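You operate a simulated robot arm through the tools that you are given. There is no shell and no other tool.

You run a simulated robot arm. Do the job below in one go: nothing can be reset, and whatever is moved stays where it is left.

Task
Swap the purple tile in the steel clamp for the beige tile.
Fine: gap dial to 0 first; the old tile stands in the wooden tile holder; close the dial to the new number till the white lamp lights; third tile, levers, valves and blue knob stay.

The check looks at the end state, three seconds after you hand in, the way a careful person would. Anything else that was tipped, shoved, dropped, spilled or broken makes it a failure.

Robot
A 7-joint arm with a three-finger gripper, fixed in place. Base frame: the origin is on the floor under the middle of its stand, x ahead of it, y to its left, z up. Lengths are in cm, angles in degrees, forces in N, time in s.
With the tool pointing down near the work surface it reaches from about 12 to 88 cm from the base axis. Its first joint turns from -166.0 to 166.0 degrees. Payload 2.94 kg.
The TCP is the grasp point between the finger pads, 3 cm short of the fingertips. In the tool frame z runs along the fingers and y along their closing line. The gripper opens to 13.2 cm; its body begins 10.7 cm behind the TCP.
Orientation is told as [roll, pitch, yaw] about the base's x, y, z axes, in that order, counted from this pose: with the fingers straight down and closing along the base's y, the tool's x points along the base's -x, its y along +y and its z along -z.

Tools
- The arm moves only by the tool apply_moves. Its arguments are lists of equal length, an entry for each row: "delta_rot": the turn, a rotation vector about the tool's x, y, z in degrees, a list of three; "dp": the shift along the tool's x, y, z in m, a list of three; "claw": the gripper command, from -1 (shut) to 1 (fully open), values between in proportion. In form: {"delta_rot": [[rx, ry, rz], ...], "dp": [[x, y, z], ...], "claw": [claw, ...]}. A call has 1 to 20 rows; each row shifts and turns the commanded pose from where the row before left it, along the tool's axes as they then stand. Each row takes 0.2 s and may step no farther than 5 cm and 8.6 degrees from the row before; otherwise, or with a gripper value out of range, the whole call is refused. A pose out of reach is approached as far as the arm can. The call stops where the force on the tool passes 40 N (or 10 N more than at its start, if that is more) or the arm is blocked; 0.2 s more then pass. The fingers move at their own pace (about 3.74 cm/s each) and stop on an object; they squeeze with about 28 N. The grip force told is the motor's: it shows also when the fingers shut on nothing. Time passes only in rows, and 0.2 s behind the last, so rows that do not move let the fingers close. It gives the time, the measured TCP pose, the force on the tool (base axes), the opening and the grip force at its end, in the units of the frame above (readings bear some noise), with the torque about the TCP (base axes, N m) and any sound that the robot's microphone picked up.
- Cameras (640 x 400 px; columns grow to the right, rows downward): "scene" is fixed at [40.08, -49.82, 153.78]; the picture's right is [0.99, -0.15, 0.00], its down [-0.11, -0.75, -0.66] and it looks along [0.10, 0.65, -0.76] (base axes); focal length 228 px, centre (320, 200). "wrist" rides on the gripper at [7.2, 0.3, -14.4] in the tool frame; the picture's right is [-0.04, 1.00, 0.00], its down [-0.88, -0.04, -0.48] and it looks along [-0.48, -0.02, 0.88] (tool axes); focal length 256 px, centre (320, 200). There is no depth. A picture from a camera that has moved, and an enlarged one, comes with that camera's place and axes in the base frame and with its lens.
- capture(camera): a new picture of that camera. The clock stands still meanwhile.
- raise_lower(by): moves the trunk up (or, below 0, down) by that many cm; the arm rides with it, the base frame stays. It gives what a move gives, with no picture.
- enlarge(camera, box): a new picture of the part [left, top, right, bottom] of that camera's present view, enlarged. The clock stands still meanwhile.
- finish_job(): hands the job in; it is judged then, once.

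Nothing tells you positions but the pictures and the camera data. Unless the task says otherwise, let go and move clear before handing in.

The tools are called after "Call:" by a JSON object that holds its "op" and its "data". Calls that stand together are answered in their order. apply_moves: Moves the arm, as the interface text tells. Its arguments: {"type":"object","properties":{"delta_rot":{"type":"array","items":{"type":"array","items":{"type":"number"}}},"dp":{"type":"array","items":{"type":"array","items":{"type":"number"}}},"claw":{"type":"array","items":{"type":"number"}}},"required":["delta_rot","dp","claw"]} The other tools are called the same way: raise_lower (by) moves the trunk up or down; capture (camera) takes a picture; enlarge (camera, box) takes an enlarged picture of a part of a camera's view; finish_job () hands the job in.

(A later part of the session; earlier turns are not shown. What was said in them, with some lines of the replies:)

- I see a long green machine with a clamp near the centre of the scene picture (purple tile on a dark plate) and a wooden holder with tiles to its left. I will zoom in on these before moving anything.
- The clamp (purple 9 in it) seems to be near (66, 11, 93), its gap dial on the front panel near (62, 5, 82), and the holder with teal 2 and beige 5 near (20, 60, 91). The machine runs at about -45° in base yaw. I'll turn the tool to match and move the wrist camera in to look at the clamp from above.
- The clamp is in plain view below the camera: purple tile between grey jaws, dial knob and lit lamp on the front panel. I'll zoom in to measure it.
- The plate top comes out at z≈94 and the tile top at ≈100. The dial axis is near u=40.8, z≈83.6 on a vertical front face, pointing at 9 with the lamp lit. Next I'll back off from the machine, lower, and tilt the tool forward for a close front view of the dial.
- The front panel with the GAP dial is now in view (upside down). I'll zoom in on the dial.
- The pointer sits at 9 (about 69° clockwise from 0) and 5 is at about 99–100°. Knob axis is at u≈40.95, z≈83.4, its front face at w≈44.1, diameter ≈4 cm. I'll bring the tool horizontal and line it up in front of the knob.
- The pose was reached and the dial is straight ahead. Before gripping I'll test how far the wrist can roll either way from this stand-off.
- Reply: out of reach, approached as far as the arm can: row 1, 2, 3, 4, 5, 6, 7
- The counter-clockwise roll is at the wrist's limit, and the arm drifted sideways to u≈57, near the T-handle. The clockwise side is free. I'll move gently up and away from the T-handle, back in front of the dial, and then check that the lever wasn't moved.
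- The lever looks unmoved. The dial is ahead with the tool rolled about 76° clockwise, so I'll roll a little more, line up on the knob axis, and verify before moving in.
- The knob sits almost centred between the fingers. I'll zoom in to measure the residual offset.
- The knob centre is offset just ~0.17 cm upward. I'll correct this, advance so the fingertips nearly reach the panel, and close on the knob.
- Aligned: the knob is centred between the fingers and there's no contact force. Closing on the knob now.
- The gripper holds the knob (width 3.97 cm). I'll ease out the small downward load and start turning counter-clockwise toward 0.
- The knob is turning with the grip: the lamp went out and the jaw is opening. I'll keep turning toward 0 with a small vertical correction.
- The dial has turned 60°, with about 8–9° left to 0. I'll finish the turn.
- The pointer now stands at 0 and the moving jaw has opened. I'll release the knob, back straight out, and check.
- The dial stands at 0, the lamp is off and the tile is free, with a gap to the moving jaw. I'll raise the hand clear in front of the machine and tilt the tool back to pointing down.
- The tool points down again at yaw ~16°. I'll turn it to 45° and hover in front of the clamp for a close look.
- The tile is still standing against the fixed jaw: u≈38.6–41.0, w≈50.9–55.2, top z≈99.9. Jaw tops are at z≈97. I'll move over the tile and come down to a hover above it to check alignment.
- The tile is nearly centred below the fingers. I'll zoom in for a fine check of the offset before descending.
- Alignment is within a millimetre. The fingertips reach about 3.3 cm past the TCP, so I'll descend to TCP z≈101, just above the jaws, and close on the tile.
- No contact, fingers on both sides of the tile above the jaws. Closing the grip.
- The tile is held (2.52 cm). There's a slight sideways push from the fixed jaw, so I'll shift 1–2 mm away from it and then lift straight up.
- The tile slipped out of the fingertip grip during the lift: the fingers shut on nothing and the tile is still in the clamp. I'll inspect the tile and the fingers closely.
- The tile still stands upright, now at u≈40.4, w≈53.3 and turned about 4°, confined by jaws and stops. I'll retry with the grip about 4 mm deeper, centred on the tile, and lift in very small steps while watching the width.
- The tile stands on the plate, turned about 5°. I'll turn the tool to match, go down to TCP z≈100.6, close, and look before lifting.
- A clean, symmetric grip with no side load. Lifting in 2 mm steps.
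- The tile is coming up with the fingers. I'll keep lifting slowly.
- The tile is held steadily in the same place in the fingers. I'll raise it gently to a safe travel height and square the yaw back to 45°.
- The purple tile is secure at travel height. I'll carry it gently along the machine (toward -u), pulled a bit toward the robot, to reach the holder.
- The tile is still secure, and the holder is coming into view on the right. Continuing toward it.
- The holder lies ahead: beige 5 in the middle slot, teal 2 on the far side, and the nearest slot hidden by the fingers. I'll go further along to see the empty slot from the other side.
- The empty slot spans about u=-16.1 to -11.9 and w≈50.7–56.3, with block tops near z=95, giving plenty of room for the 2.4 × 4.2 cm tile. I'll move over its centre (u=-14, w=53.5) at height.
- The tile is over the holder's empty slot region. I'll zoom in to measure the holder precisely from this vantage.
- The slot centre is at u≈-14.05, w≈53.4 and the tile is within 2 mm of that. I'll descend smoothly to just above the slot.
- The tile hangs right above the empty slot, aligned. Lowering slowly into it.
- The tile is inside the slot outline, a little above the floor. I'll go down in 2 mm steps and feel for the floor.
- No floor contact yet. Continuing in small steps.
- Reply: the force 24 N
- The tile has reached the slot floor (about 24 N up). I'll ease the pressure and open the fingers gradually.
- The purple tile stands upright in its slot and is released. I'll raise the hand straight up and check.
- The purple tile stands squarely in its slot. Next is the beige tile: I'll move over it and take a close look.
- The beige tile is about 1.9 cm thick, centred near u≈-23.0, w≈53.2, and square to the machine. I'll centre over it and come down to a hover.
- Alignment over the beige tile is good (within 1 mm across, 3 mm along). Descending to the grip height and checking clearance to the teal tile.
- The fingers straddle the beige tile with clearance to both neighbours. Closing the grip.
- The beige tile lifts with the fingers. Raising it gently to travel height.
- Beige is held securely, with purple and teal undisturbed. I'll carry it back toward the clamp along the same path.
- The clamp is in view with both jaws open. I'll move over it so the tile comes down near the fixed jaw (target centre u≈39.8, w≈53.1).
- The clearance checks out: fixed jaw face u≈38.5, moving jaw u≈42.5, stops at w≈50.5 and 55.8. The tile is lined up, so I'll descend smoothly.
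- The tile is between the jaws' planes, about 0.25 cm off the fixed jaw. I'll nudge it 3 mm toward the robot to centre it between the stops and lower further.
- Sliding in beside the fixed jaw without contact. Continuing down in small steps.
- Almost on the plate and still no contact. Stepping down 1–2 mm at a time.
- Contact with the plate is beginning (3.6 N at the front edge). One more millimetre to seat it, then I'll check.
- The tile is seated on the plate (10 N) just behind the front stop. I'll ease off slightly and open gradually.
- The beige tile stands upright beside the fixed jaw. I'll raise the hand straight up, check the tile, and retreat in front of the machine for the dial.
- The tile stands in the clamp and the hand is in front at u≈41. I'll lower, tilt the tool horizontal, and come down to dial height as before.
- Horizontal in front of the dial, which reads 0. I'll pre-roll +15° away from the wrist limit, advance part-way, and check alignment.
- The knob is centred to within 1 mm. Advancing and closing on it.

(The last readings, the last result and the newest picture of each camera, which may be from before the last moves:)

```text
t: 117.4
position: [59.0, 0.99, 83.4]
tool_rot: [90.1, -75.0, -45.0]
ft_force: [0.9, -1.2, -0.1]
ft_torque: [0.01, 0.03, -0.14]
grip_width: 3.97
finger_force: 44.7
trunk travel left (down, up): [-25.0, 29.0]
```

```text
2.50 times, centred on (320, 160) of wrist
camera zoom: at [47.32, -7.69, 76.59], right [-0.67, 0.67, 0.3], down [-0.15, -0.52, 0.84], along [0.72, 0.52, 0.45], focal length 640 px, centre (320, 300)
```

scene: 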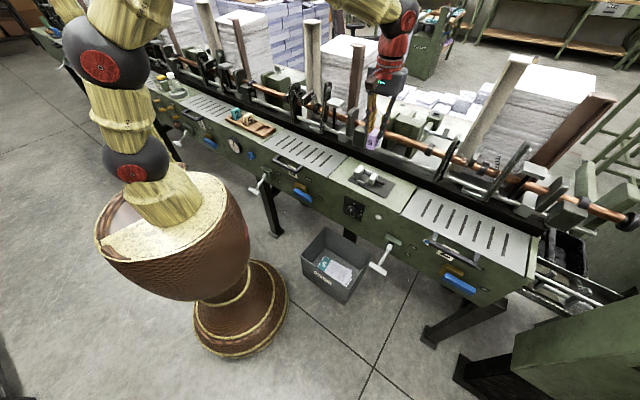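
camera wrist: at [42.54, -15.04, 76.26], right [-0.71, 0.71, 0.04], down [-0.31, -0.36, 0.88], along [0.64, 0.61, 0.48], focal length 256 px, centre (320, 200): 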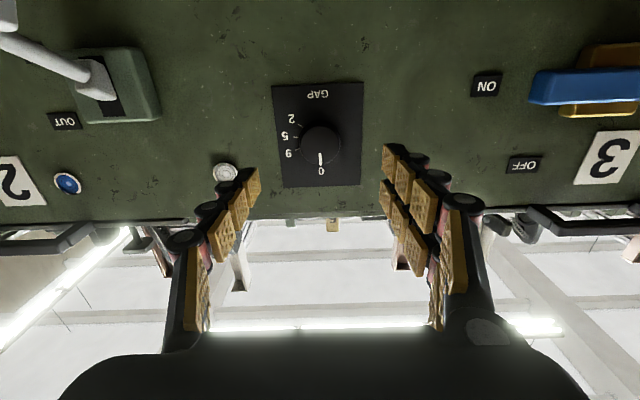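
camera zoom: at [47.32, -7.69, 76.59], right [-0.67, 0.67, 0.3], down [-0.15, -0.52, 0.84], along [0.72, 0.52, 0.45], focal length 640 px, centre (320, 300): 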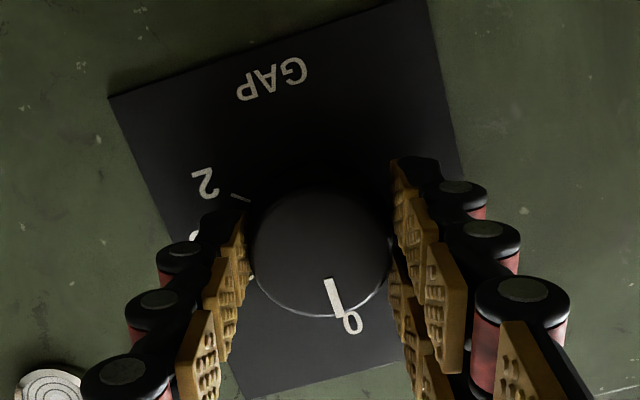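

Gripped cleanly at roll 15°. I'll turn clockwise 60° first, then check.

Call:
{"op": "apply_moves", "data": {"delta_rot": [[0, 0, 4], [0, 0, 4], [0, 0, 4], [0, 0, 4], [0, 0, 4], [0, 0, 4], [0, 0, 4], [0, 0, 4], [0, 0, 4], [0, 0, 4], [0, 0, 4], [0, 0, 4], [0, 0, 4], [0, 0, 4], [0, 0, 4], [0, 0, 0]], "dp": [[0, 0, 0], [0, 0, 0], [0, 0, 0], [0, 0, 0], [0, 0, 0], [0, 0, 0], [0, 0, 0], [0, 0, 0], [0, 0, 0], [0, 0, 0], [0, 0, 0], [0, 0, 0], [0, 0, 0], [0, 0, 0], [0, 0, 0], [0, 0, 0]], "claw": [-1, -1, -1, -1, -1, -1, -1, -1, -1, -1, -1, -1, -1, -1, -1, -1]}}

Call:
{"op": "enlarge", "data": {"camera": "wrist", "box": [240, 80, 400, 240]}}

Call:
{"op": "enlarge", "data": {"camera": "scene", "box": [330, 150, 410, 230]}}

```text
t: 120.8
position: [58.98, 0.95, 83.53]
tool_rot: [89.9, -15.0, -45.0]
ft_force: [0.2, -10.0, -6.1]
ft_torque: [-0.09, 0.13, -0.14]
grip_width: 3.95
finger_force: 45.1
trunk travel left (down, up): [-25.0, 29.0]
```

```text
2.50 times, centred on (320, 160) of wrist
camera zoom: at [43.86, -4.22, 81.9], right [-0.15, 0.15, 0.98], down [0.27, -0.94, 0.19], along [0.95, 0.29, 0.1], focal length 640 px, centre (320, 300)
```

zoom: 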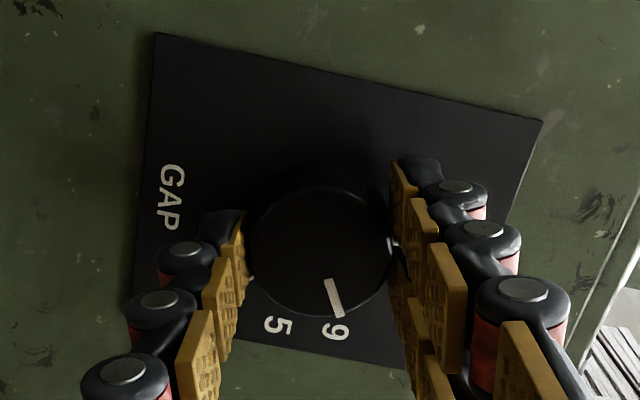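

```text
5.00 times, centred on (370, 190) of scene
camera zoom: at [40.08, -49.82, 153.78], right [0.99, -0.15, 0.0], down [-0.11, -0.75, -0.66], along [0.1, 0.65, -0.76], focal length 1137 px, centre (70, 250)
```

zoom: 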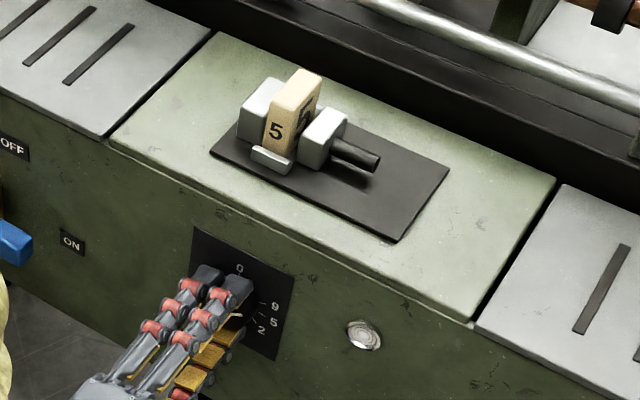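

The jaw is closing in step; the dial is just short of 9. I'll turn another 32°, then approach 5 in small steps while watching the lamp.

Call:
{"op": "apply_moves", "data": {"delta_rot": [[0, 0, 4], [0, 0, 4], [0, 0, 4], [0, 0, 4], [0, 0, 4], [0, 0, 4], [0, 0, 4], [0, 0, 4], [0, 0, 0]], "dp": [[0, 0, 0], [0, 0, 0], [0, 0, 0], [0, 0, 0], [0, 0, 0], [0, 0, 0], [0, 0, 0], [0, 0, 0], [0, 0, 0]], "claw": [-1, -1, -1, -1, -1, -1, -1, -1, -1]}}

Call:
{"op": "enlarge", "data": {"camera": "wrist", "box": [240, 80, 400, 240]}}

Call:
{"op": "enlarge", "data": {"camera": "scene", "box": [330, 150, 410, 230]}}

```text
t: 122.8
position: [58.86, 0.97, 83.48]
tool_rot: [90.0, 17.0, -45.1]
ft_force: [-3.5, -13.4, -11.2]
ft_torque: [-0.26, 0.27, -0.34]
grip_width: 3.95
finger_force: 45.1
trunk travel left (down, up): [-25.0, 29.0]
```

```text
2.50 times, centred on (320, 160) of wrist
camera zoom: at [44.03, -4.39, 85.87], right [0.24, -0.24, 0.94], down [0.25, -0.92, -0.29], along [0.94, 0.3, -0.16], focal length 640 px, centre (320, 300)
```

zoom: 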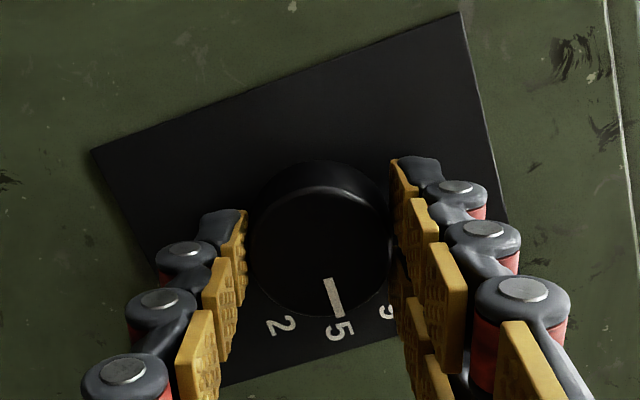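

```text
5.00 times, centred on (370, 190) of scene
camera zoom: at [40.08, -49.82, 153.78], right [0.99, -0.15, 0.0], down [-0.11, -0.75, -0.66], along [0.1, 0.65, -0.76], focal length 1137 px, centre (70, 250)
```

zoom: 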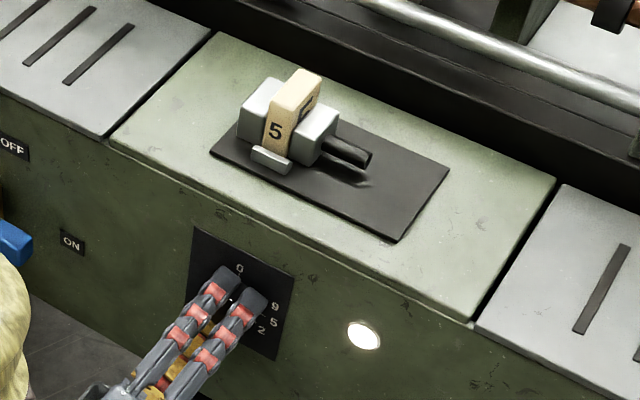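

The white lamp has lit at about 92°; the 5 mark is near 99°. I'll ease the last few degrees toward 5, watching load, lamp and pointer.

Call:
{"op": "apply_moves", "data": {"delta_rot": [[0, 0, 2], [0, 0, 2], [0, 0, 0]], "dp": [[0, 0, 0], [0, 0, 0], [0, 0, 0]], "claw": [-1, -1, -1]}}

Call:
{"op": "enlarge", "data": {"camera": "wrist", "box": [240, 80, 400, 240]}}

Call:
{"op": "enlarge", "data": {"camera": "scene", "box": [330, 150, 410, 230]}}

Call:
{"op": "enlarge", "data": {"camera": "scene", "box": [350, 155, 400, 190]}}

```text
t: 123.6
position: [59.02, 0.93, 83.4]
tool_rot: [90.0, 21.0, -45.1]
ft_force: [-1.7, -11.2, -10.3]
ft_torque: [-0.25, 0.24, -0.51]
grip_width: 3.93
finger_force: 45.4
trunk travel left (down, up): [-25.0, 29.0]
```

```text
2.50 times, centred on (320, 160) of wrist
camera zoom: at [44.16, -4.52, 86.33], right [0.28, -0.28, 0.92], down [0.23, -0.91, -0.35], along [0.93, 0.31, -0.19], focal length 640 px, centre (320, 300)
```

zoom: 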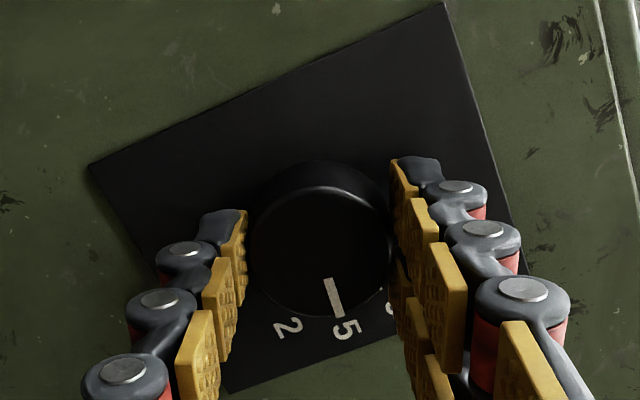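

```text
5.00 times, centred on (370, 190) of scene
camera zoom: at [40.08, -49.82, 153.78], right [0.99, -0.15, 0.0], down [-0.11, -0.75, -0.66], along [0.1, 0.65, -0.76], focal length 1137 px, centre (70, 250)
```

zoom: 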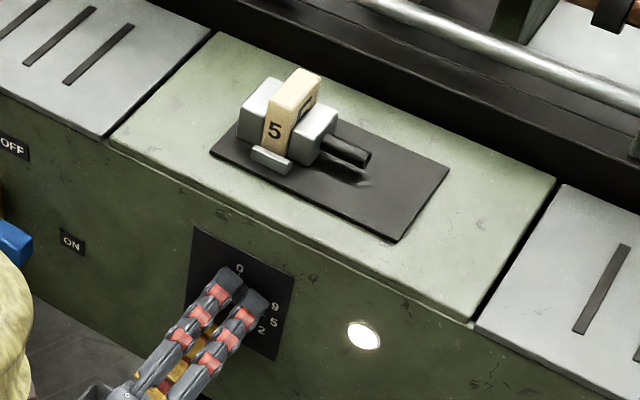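

```text
11.43 times, centred on (375, 172) of scene
camera zoom: at [40.08, -49.82, 153.78], right [0.99, -0.15, 0.0], down [-0.11, -0.75, -0.66], along [0.1, 0.65, -0.76], focal length 2600 px, centre (-309, 514)
```

zoom: 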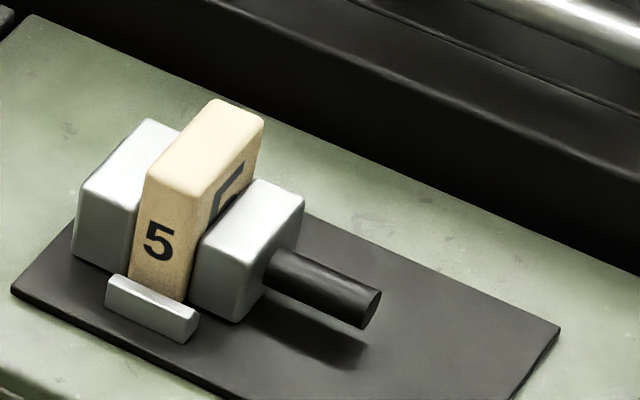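

The lamp stays lit and the pointer is 2–3° short of the 5 mark. I'll turn in 1° steps now.

Call:
{"op": "apply_moves", "data": {"delta_rot": [[0, 0, 1], [0, 0, 1], [0, 0, 0]], "dp": [[0, 0, 0], [0, 0, 0], [0, 0, 0]], "claw": [-1, -1, -1]}}

Call:
{"op": "enlarge", "data": {"camera": "wrist", "box": [240, 80, 400, 240]}}

Call:
{"op": "enlarge", "data": {"camera": "scene", "box": [350, 155, 400, 190]}}

Call:
{"op": "enlarge", "data": {"camera": "scene", "box": [340, 190, 390, 230]}}

```text
t: 124.4
position: [58.95, 1.0, 83.51]
tool_rot: [90.0, 23.0, -45.0]
ft_force: [-0.1, -11.8, -10.4]
ft_torque: [-0.11, 0.13, 0.23]
grip_width: 3.97
finger_force: 45.1
trunk travel left (down, up): [-25.0, 29.0]
```

```text
2.50 times, centred on (320, 160) of wrist
camera zoom: at [44.23, -4.59, 86.56], right [0.3, -0.3, 0.9], down [0.23, -0.9, -0.38], along [0.93, 0.32, -0.2], focal length 640 px, centre (320, 300)
```

zoom: 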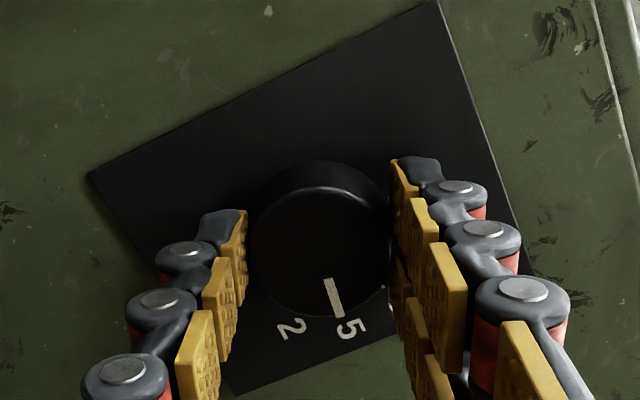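

```text
11.43 times, centred on (375, 172) of scene
camera zoom: at [40.08, -49.82, 153.78], right [0.99, -0.15, 0.0], down [-0.11, -0.75, -0.66], along [0.1, 0.65, -0.76], focal length 2600 px, centre (-309, 514)
```

zoom: 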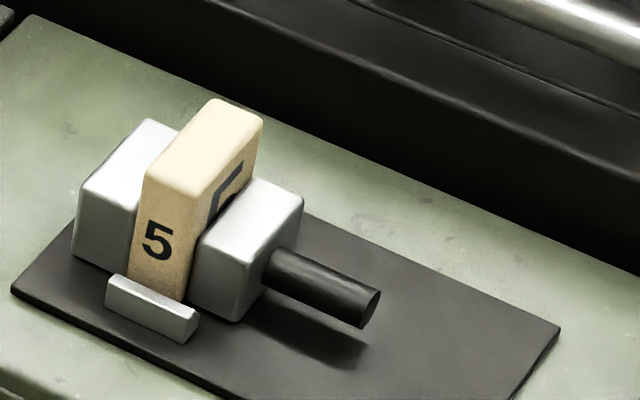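

```text
10.00 times, centred on (365, 210) of scene
camera zoom: at [40.08, -49.82, 153.78], right [0.99, -0.15, 0.0], down [-0.11, -0.75, -0.66], along [0.1, 0.65, -0.76], focal length 2275 px, centre (-130, 100)
```

zoom: 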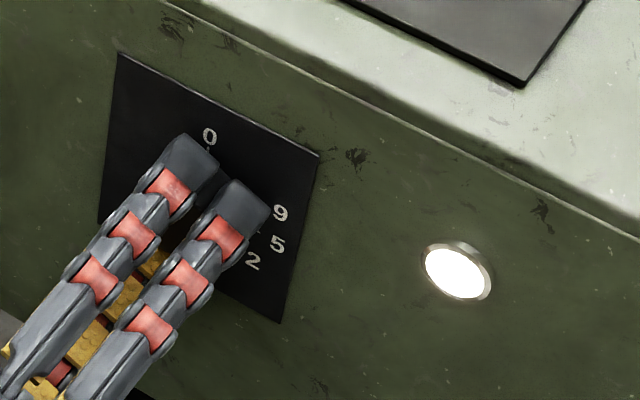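

The dial has turned 98°, the lamp is lit and the tile is pinched squarely. I'll release the knob, back off, and read the pointer with nothing in the way.

Call:
{"op": "apply_moves", "data": {"delta_rot": [[0, 0, 0], [0, 0, 0], [0, 0, 0], [0, 0, 0], [0, 0, 0], [0, 0, 0], [0, 0, 0], [0, 0, 0]], "dp": [[0, 0, 0], [0, 0, 0], [0, 0, 0], [0, 0, 0], [0, 0, -0.015], [0, 0, -0.02], [0, 0, -0.02], [0, 0, 0]], "claw": [0.3, 0.3, 0.3, 0.3, 0.3, 0.3, 0.3, 0.3]}}

Call:
{"op": "enlarge", "data": {"camera": "wrist", "box": [240, 70, 400, 210]}}

Call:
{"op": "enlarge", "data": {"camera": "scene", "box": [340, 150, 400, 230]}}

```text
t: 126.2
position: [55.05, -2.98, 83.62]
tool_rot: [90.0, 22.9, -44.9]
ft_force: [-0.5, -0.7, 0.3]
ft_torque: [-0.01, 0.0, -0.01]
grip_width: 8.57
finger_force: 0.0
trunk travel left (down, up): [-25.0, 29.0]
```

```text
2.86 times, centred on (320, 140) of wrist
camera zoom: at [40.26, -8.46, 86.61], right [0.3, -0.3, 0.9], down [0.23, -0.9, -0.38], along [0.93, 0.32, -0.2], focal length 731 px, centre (320, 371)
```

zoom: 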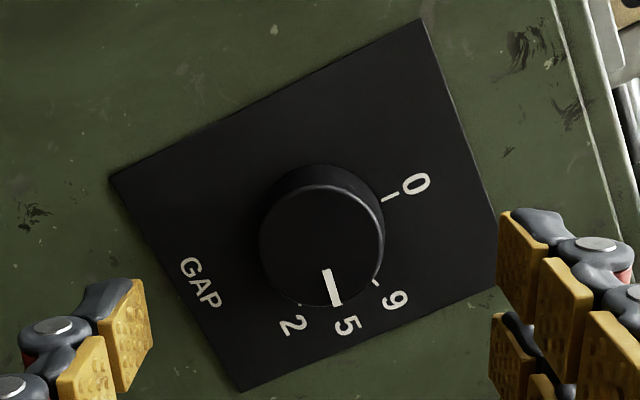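

```text
5.00 times, centred on (370, 190) of scene
camera zoom: at [40.08, -49.82, 153.78], right [0.99, -0.15, 0.0], down [-0.11, -0.75, -0.66], along [0.1, 0.65, -0.76], focal length 1137 px, centre (70, 250)
```

zoom: 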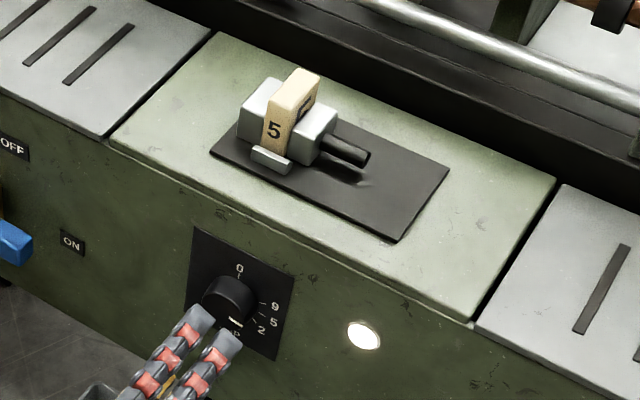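

The lamp remains lit after release. I'll back away further so the fixed camera can read the dial unobstructed.

Call:
{"op": "apply_moves", "data": {"delta_rot": [[0, 0, 0], [0, 0, 0], [0, 0, 0], [0, 0, 0]], "dp": [[0, 0, -0.02], [0, 0, -0.03], [0, 0, -0.02], [0, 0, 0]], "claw": [0.3, 0.3, 0.3, 0.3]}}

Call:
{"op": "enlarge", "data": {"camera": "scene", "box": [340, 190, 390, 230]}}

Call:
{"op": "enlarge", "data": {"camera": "wrist", "box": [280, 90, 360, 160]}}

```text
t: 127.2
position: [50.15, -7.76, 83.52]
tool_rot: [90.0, 22.9, -44.9]
ft_force: [0.1, 0.5, -0.2]
ft_torque: [0.02, -0.01, 0.01]
grip_width: 8.58
finger_force: 0.1
trunk travel left (down, up): [-25.0, 29.0]
```

```text
10.00 times, centred on (365, 210) of scene
camera zoom: at [40.08, -49.82, 153.78], right [0.99, -0.15, 0.0], down [-0.11, -0.75, -0.66], along [0.1, 0.65, -0.76], focal length 2275 px, centre (-130, 100)
```

zoom: 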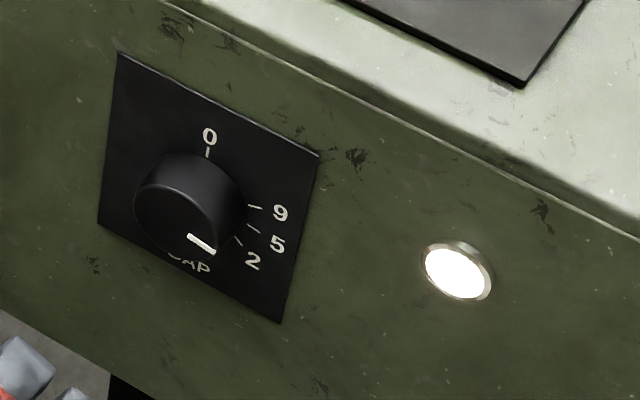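

```text
5.71 times, centred on (320, 125) of wrist
camera zoom: at [35.37, -13.38, 86.59], right [0.3, -0.3, 0.9], down [0.23, -0.9, -0.38], along [0.93, 0.32, -0.2], focal length 1463 px, centre (320, 629)
```

zoom: 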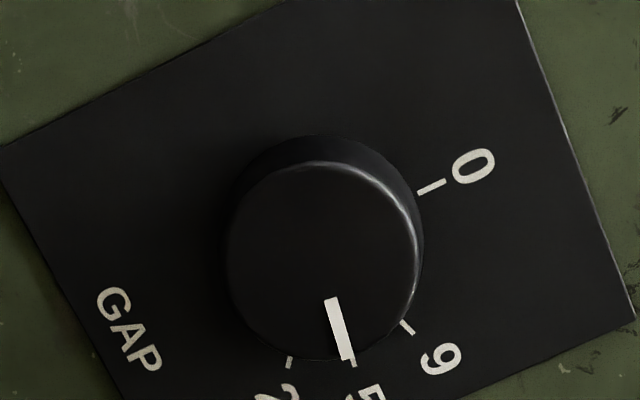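

The pointer sits on the 5 mark (both about 100–101° from 0) and the lamp is lit. I'll check the clamp, the holder and the surroundings once more.

Call:
{"op": "enlarge", "data": {"camera": "scene", "box": [350, 155, 400, 190]}}

Call:
{"op": "enlarge", "data": {"camera": "scene", "box": [215, 90, 295, 145]}}

Call:
{"op": "enlarge", "data": {"camera": "scene", "box": [120, 60, 480, 300]}}

```text
11.43 times, centred on (375, 172) of scene
camera zoom: at [40.08, -49.82, 153.78], right [0.99, -0.15, 0.0], down [-0.11, -0.75, -0.66], along [0.1, 0.65, -0.76], focal length 2600 px, centre (-309, 514)
```

zoom: 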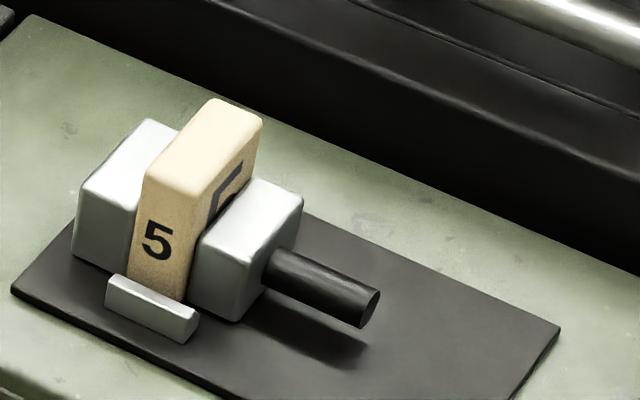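

```text
7.27 times, centred on (255, 118) of scene
camera zoom: at [40.08, -49.82, 153.78], right [0.99, -0.15, 0.0], down [-0.11, -0.75, -0.66], along [0.1, 0.65, -0.76], focal length 1654 px, centre (793, 800)
```

zoom: 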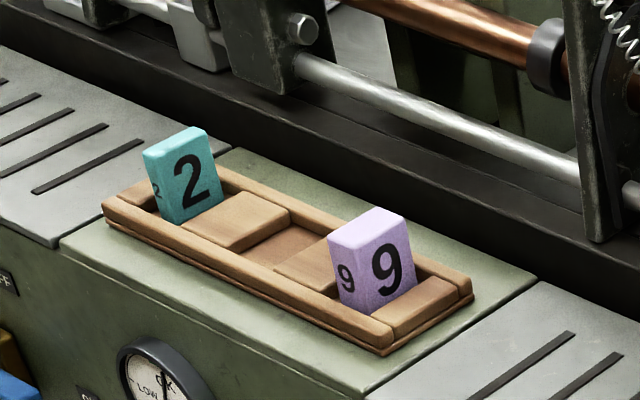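

```text
1.67 times, centred on (300, 180) of scene
camera zoom: at [40.08, -49.82, 153.78], right [0.99, -0.15, 0.0], down [-0.11, -0.75, -0.66], along [0.1, 0.65, -0.76], focal length 379 px, centre (353, 233)
```

zoom: 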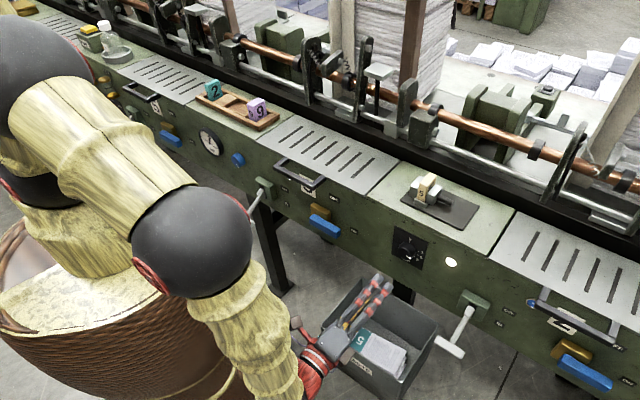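

Everything looks right: beige 5 clamped with the lamp lit, purple 9 and teal 2 standing in the holder. I'll unwind the wrist, raise the arm clear and confirm the levers are untouched.

Call:
{"op": "apply_moves", "data": {"delta_rot": [[0, 0, -7.5], [0, 0, -7.5], [0, 0, -7.5], [0, 0, -7.5], [0, 0, -7.5], [0, 0, -7.5], [0, 0, -7.5], [0, 0, -7.5], [0, 0, -7.5], [0, 0, -7.5], [0, 0, -7.5], [0, 0, 0]], "dp": [[0, 0, 0], [0, 0, 0], [0, 0, 0], [0, 0, 0], [0, 0, 0], [0, 0, 0], [0, 0, 0], [0, 0, 0], [0, 0, 0], [0, 0, 0], [0, 0, 0], [0, 0, 0]], "claw": [0.3, 0.3, 0.3, 0.3, 0.3, 0.3, 0.3, 0.3, 0.3, 0.3, 0.3, 0.3]}}

Call:
{"op": "apply_moves", "data": {"delta_rot": [[0, 0, 0], [0, 0, 0], [0, 0, 0], [0, 0, 0], [0, 0, 0], [0, 0, 0], [0, 0, 0], [0, 0, 0], [0, 0, 0]], "dp": [[-0.0345, 0.0202, 0], [-0.0345, 0.0202, 0], [-0.0345, 0.0202, 0], [-0.0345, 0.0202, 0], [-0.0345, 0.0202, 0], [-0.0345, 0.0202, 0], [-0.0345, 0.0202, 0], [-0.0345, 0.0202, 0], [0, 0, 0]], "claw": [0.3, 0.3, 0.3, 0.3, 0.3, 0.3, 0.3, 0.3, 0.3]}}

Call:
{"op": "capture", "data": {"camera": "scene"}}

```text
t: 129.8
position: [49.94, -7.85, 83.5]
tool_rot: [90.0, -59.7, -44.9]
ft_force: [0.0, -0.6, 0.2]
ft_torque: [0.02, 0.01, 0.01]
grip_width: 8.58
finger_force: 0.0
trunk travel left (down, up): [-25.0, 29.0]
```

```text
t: 131.8
position: [50.19, -7.84, 115.44]
tool_rot: [89.9, -59.5, -45.0]
ft_force: [0.2, 0.4, -0.4]
ft_torque: [-0.03, -0.01, -0.02]
grip_width: 8.57
finger_force: 0.2
trunk travel left (down, up): [-25.0, 29.0]
```

```text
taken
```

scene: 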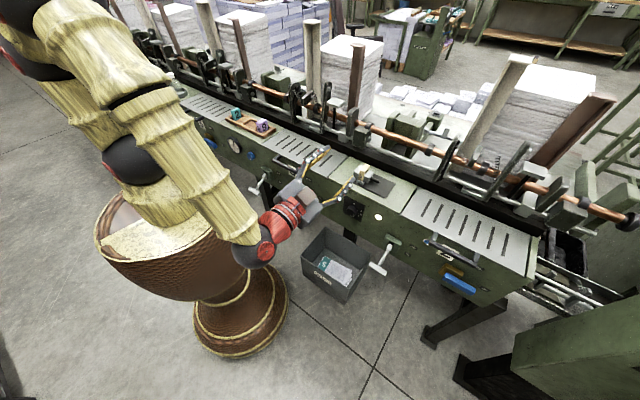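

The arm is raised clear. I'll tilt the tool back down, as before, and take the final check pictures.

Call:
{"op": "apply_moves", "data": {"delta_rot": [[4.05, 7.1, 0], [4.05, 7.1, 0], [4.05, 7.1, 0], [4.05, 7.1, 0], [4.05, 7.1, 0], [4.05, 7.1, 0], [4.05, 7.1, 0], [4.05, 7.1, 0], [4.05, 7.1, 0], [4.05, 7.1, 0], [4.05, 7.1, 0], [0, 0, 0]], "dp": [[0, 0, 0], [0, 0, 0], [0, 0, 0], [0, 0, 0], [0, 0, 0], [0, 0, 0], [0, 0, 0], [0, 0, 0], [0, 0, 0], [0, 0, 0], [0, 0, 0], [0, 0, 0]], "claw": [0.3, 0.3, 0.3, 0.3, 0.3, 0.3, 0.3, 0.3, 0.3, 0.3, 0.3, 0.3]}}

Call:
{"op": "capture", "data": {"camera": "scene"}}

Call:
{"op": "enlarge", "data": {"camera": "scene", "box": [120, 60, 480, 300]}}

Call:
{"op": "capture", "data": {"camera": "wrist"}}

```text
t: 134.4
position: [50.26, -7.82, 115.48]
tool_rot: [0.6, 0.4, 15.3]
ft_force: [0.1, 0.4, -0.4]
ft_torque: [0.0, 0.01, -0.01]
grip_width: 8.59
finger_force: 0.1
trunk travel left (down, up): [-25.0, 29.0]
```

```text
taken
```

scene: 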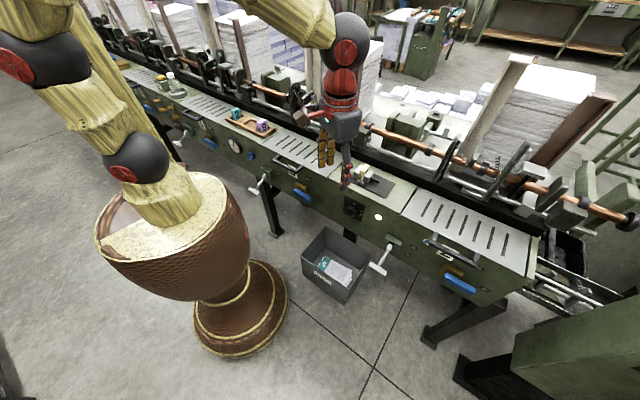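

```text
1.67 times, centred on (300, 180) of scene
camera zoom: at [40.08, -49.82, 153.78], right [0.99, -0.15, 0.0], down [-0.11, -0.75, -0.66], along [0.1, 0.65, -0.76], focal length 379 px, centre (353, 233)
```

zoom: 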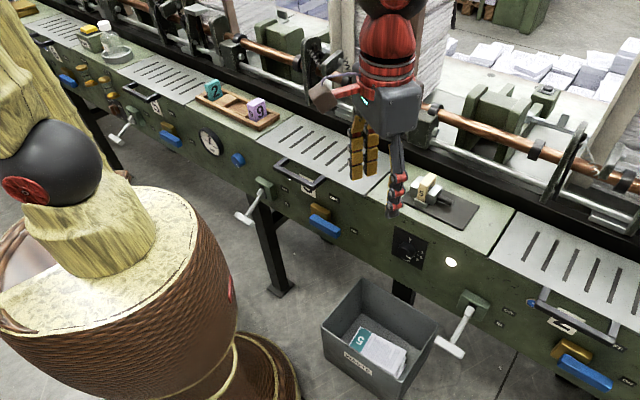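

```text
taken
camera wrist: at [43.28, -9.59, 129.9], right [-0.22, 0.97, 0.01], down [0.86, 0.19, 0.47], along [0.46, 0.11, -0.88], focal length 256 px, centre (320, 200)
```

wrist: 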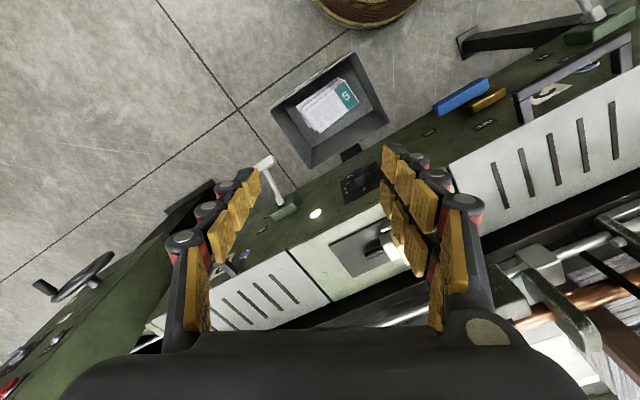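

All levers, valves and the blue knob look as they did at the start. One last close look at the clamp and dial before handing in.

Call:
{"op": "enlarge", "data": {"camera": "scene", "box": [335, 155, 405, 230]}}

Call:
{"op": "enlarge", "data": {"camera": "scene", "box": [225, 95, 285, 140]}}

```text
5.33 times, centred on (370, 192) of scene
camera zoom: at [40.08, -49.82, 153.78], right [0.99, -0.15, 0.0], down [-0.11, -0.75, -0.66], along [0.1, 0.65, -0.76], focal length 1213 px, centre (53, 240)
```

zoom: 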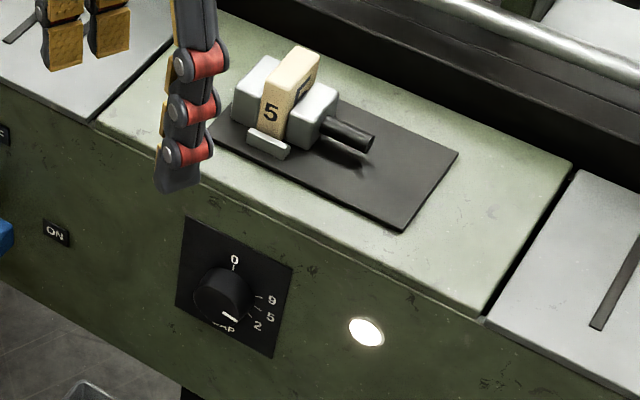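

```text
8.89 times, centred on (255, 118) of scene
camera zoom: at [40.08, -49.82, 153.78], right [0.99, -0.15, 0.0], down [-0.11, -0.75, -0.66], along [0.1, 0.65, -0.76], focal length 2022 px, centre (898, 933)
```

zoom: 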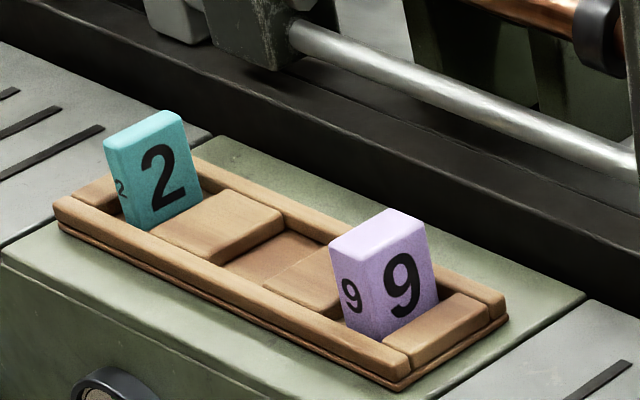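

The beige 5 is clamped with the dial on 5 and the white lamp lit. The purple 9 stands in the holder next to the untouched teal 2, and the hand is clear of everything. Handing in.

Call:
{"op": "finish_job", "data": {}}

```text
The job is handed in.
```

The swap is done and handed in; I don't have the check's result. The beige tile (5) is clamped, the gap dial points at 5, and the white lamp is lit.

- **Dial:** I turned it to 0 before touching any tile. After placing the beige tile I turned it clockwise; the lamp came on a few degrees before 5, and I went on until the pointer was on the mark.
- **Purple tile (9):** it stands upright in the empty slot of the wooden holder. On the first lift it slipped from the fingertips inside the open clamp, shifting under 1 cm and turning about 5° but staying upright. The second lift, slower and slightly deeper, held.
- **Teal tile (2), levers, valves and blue knob:** all look the same as at the start. While I tested the wrist's range, the arm drifted sideways to within a few centimetres of one T-handle lever. No contact showed, and the lever looked unmoved in the pictures afterwards.

The hand is open and clear of the machine.
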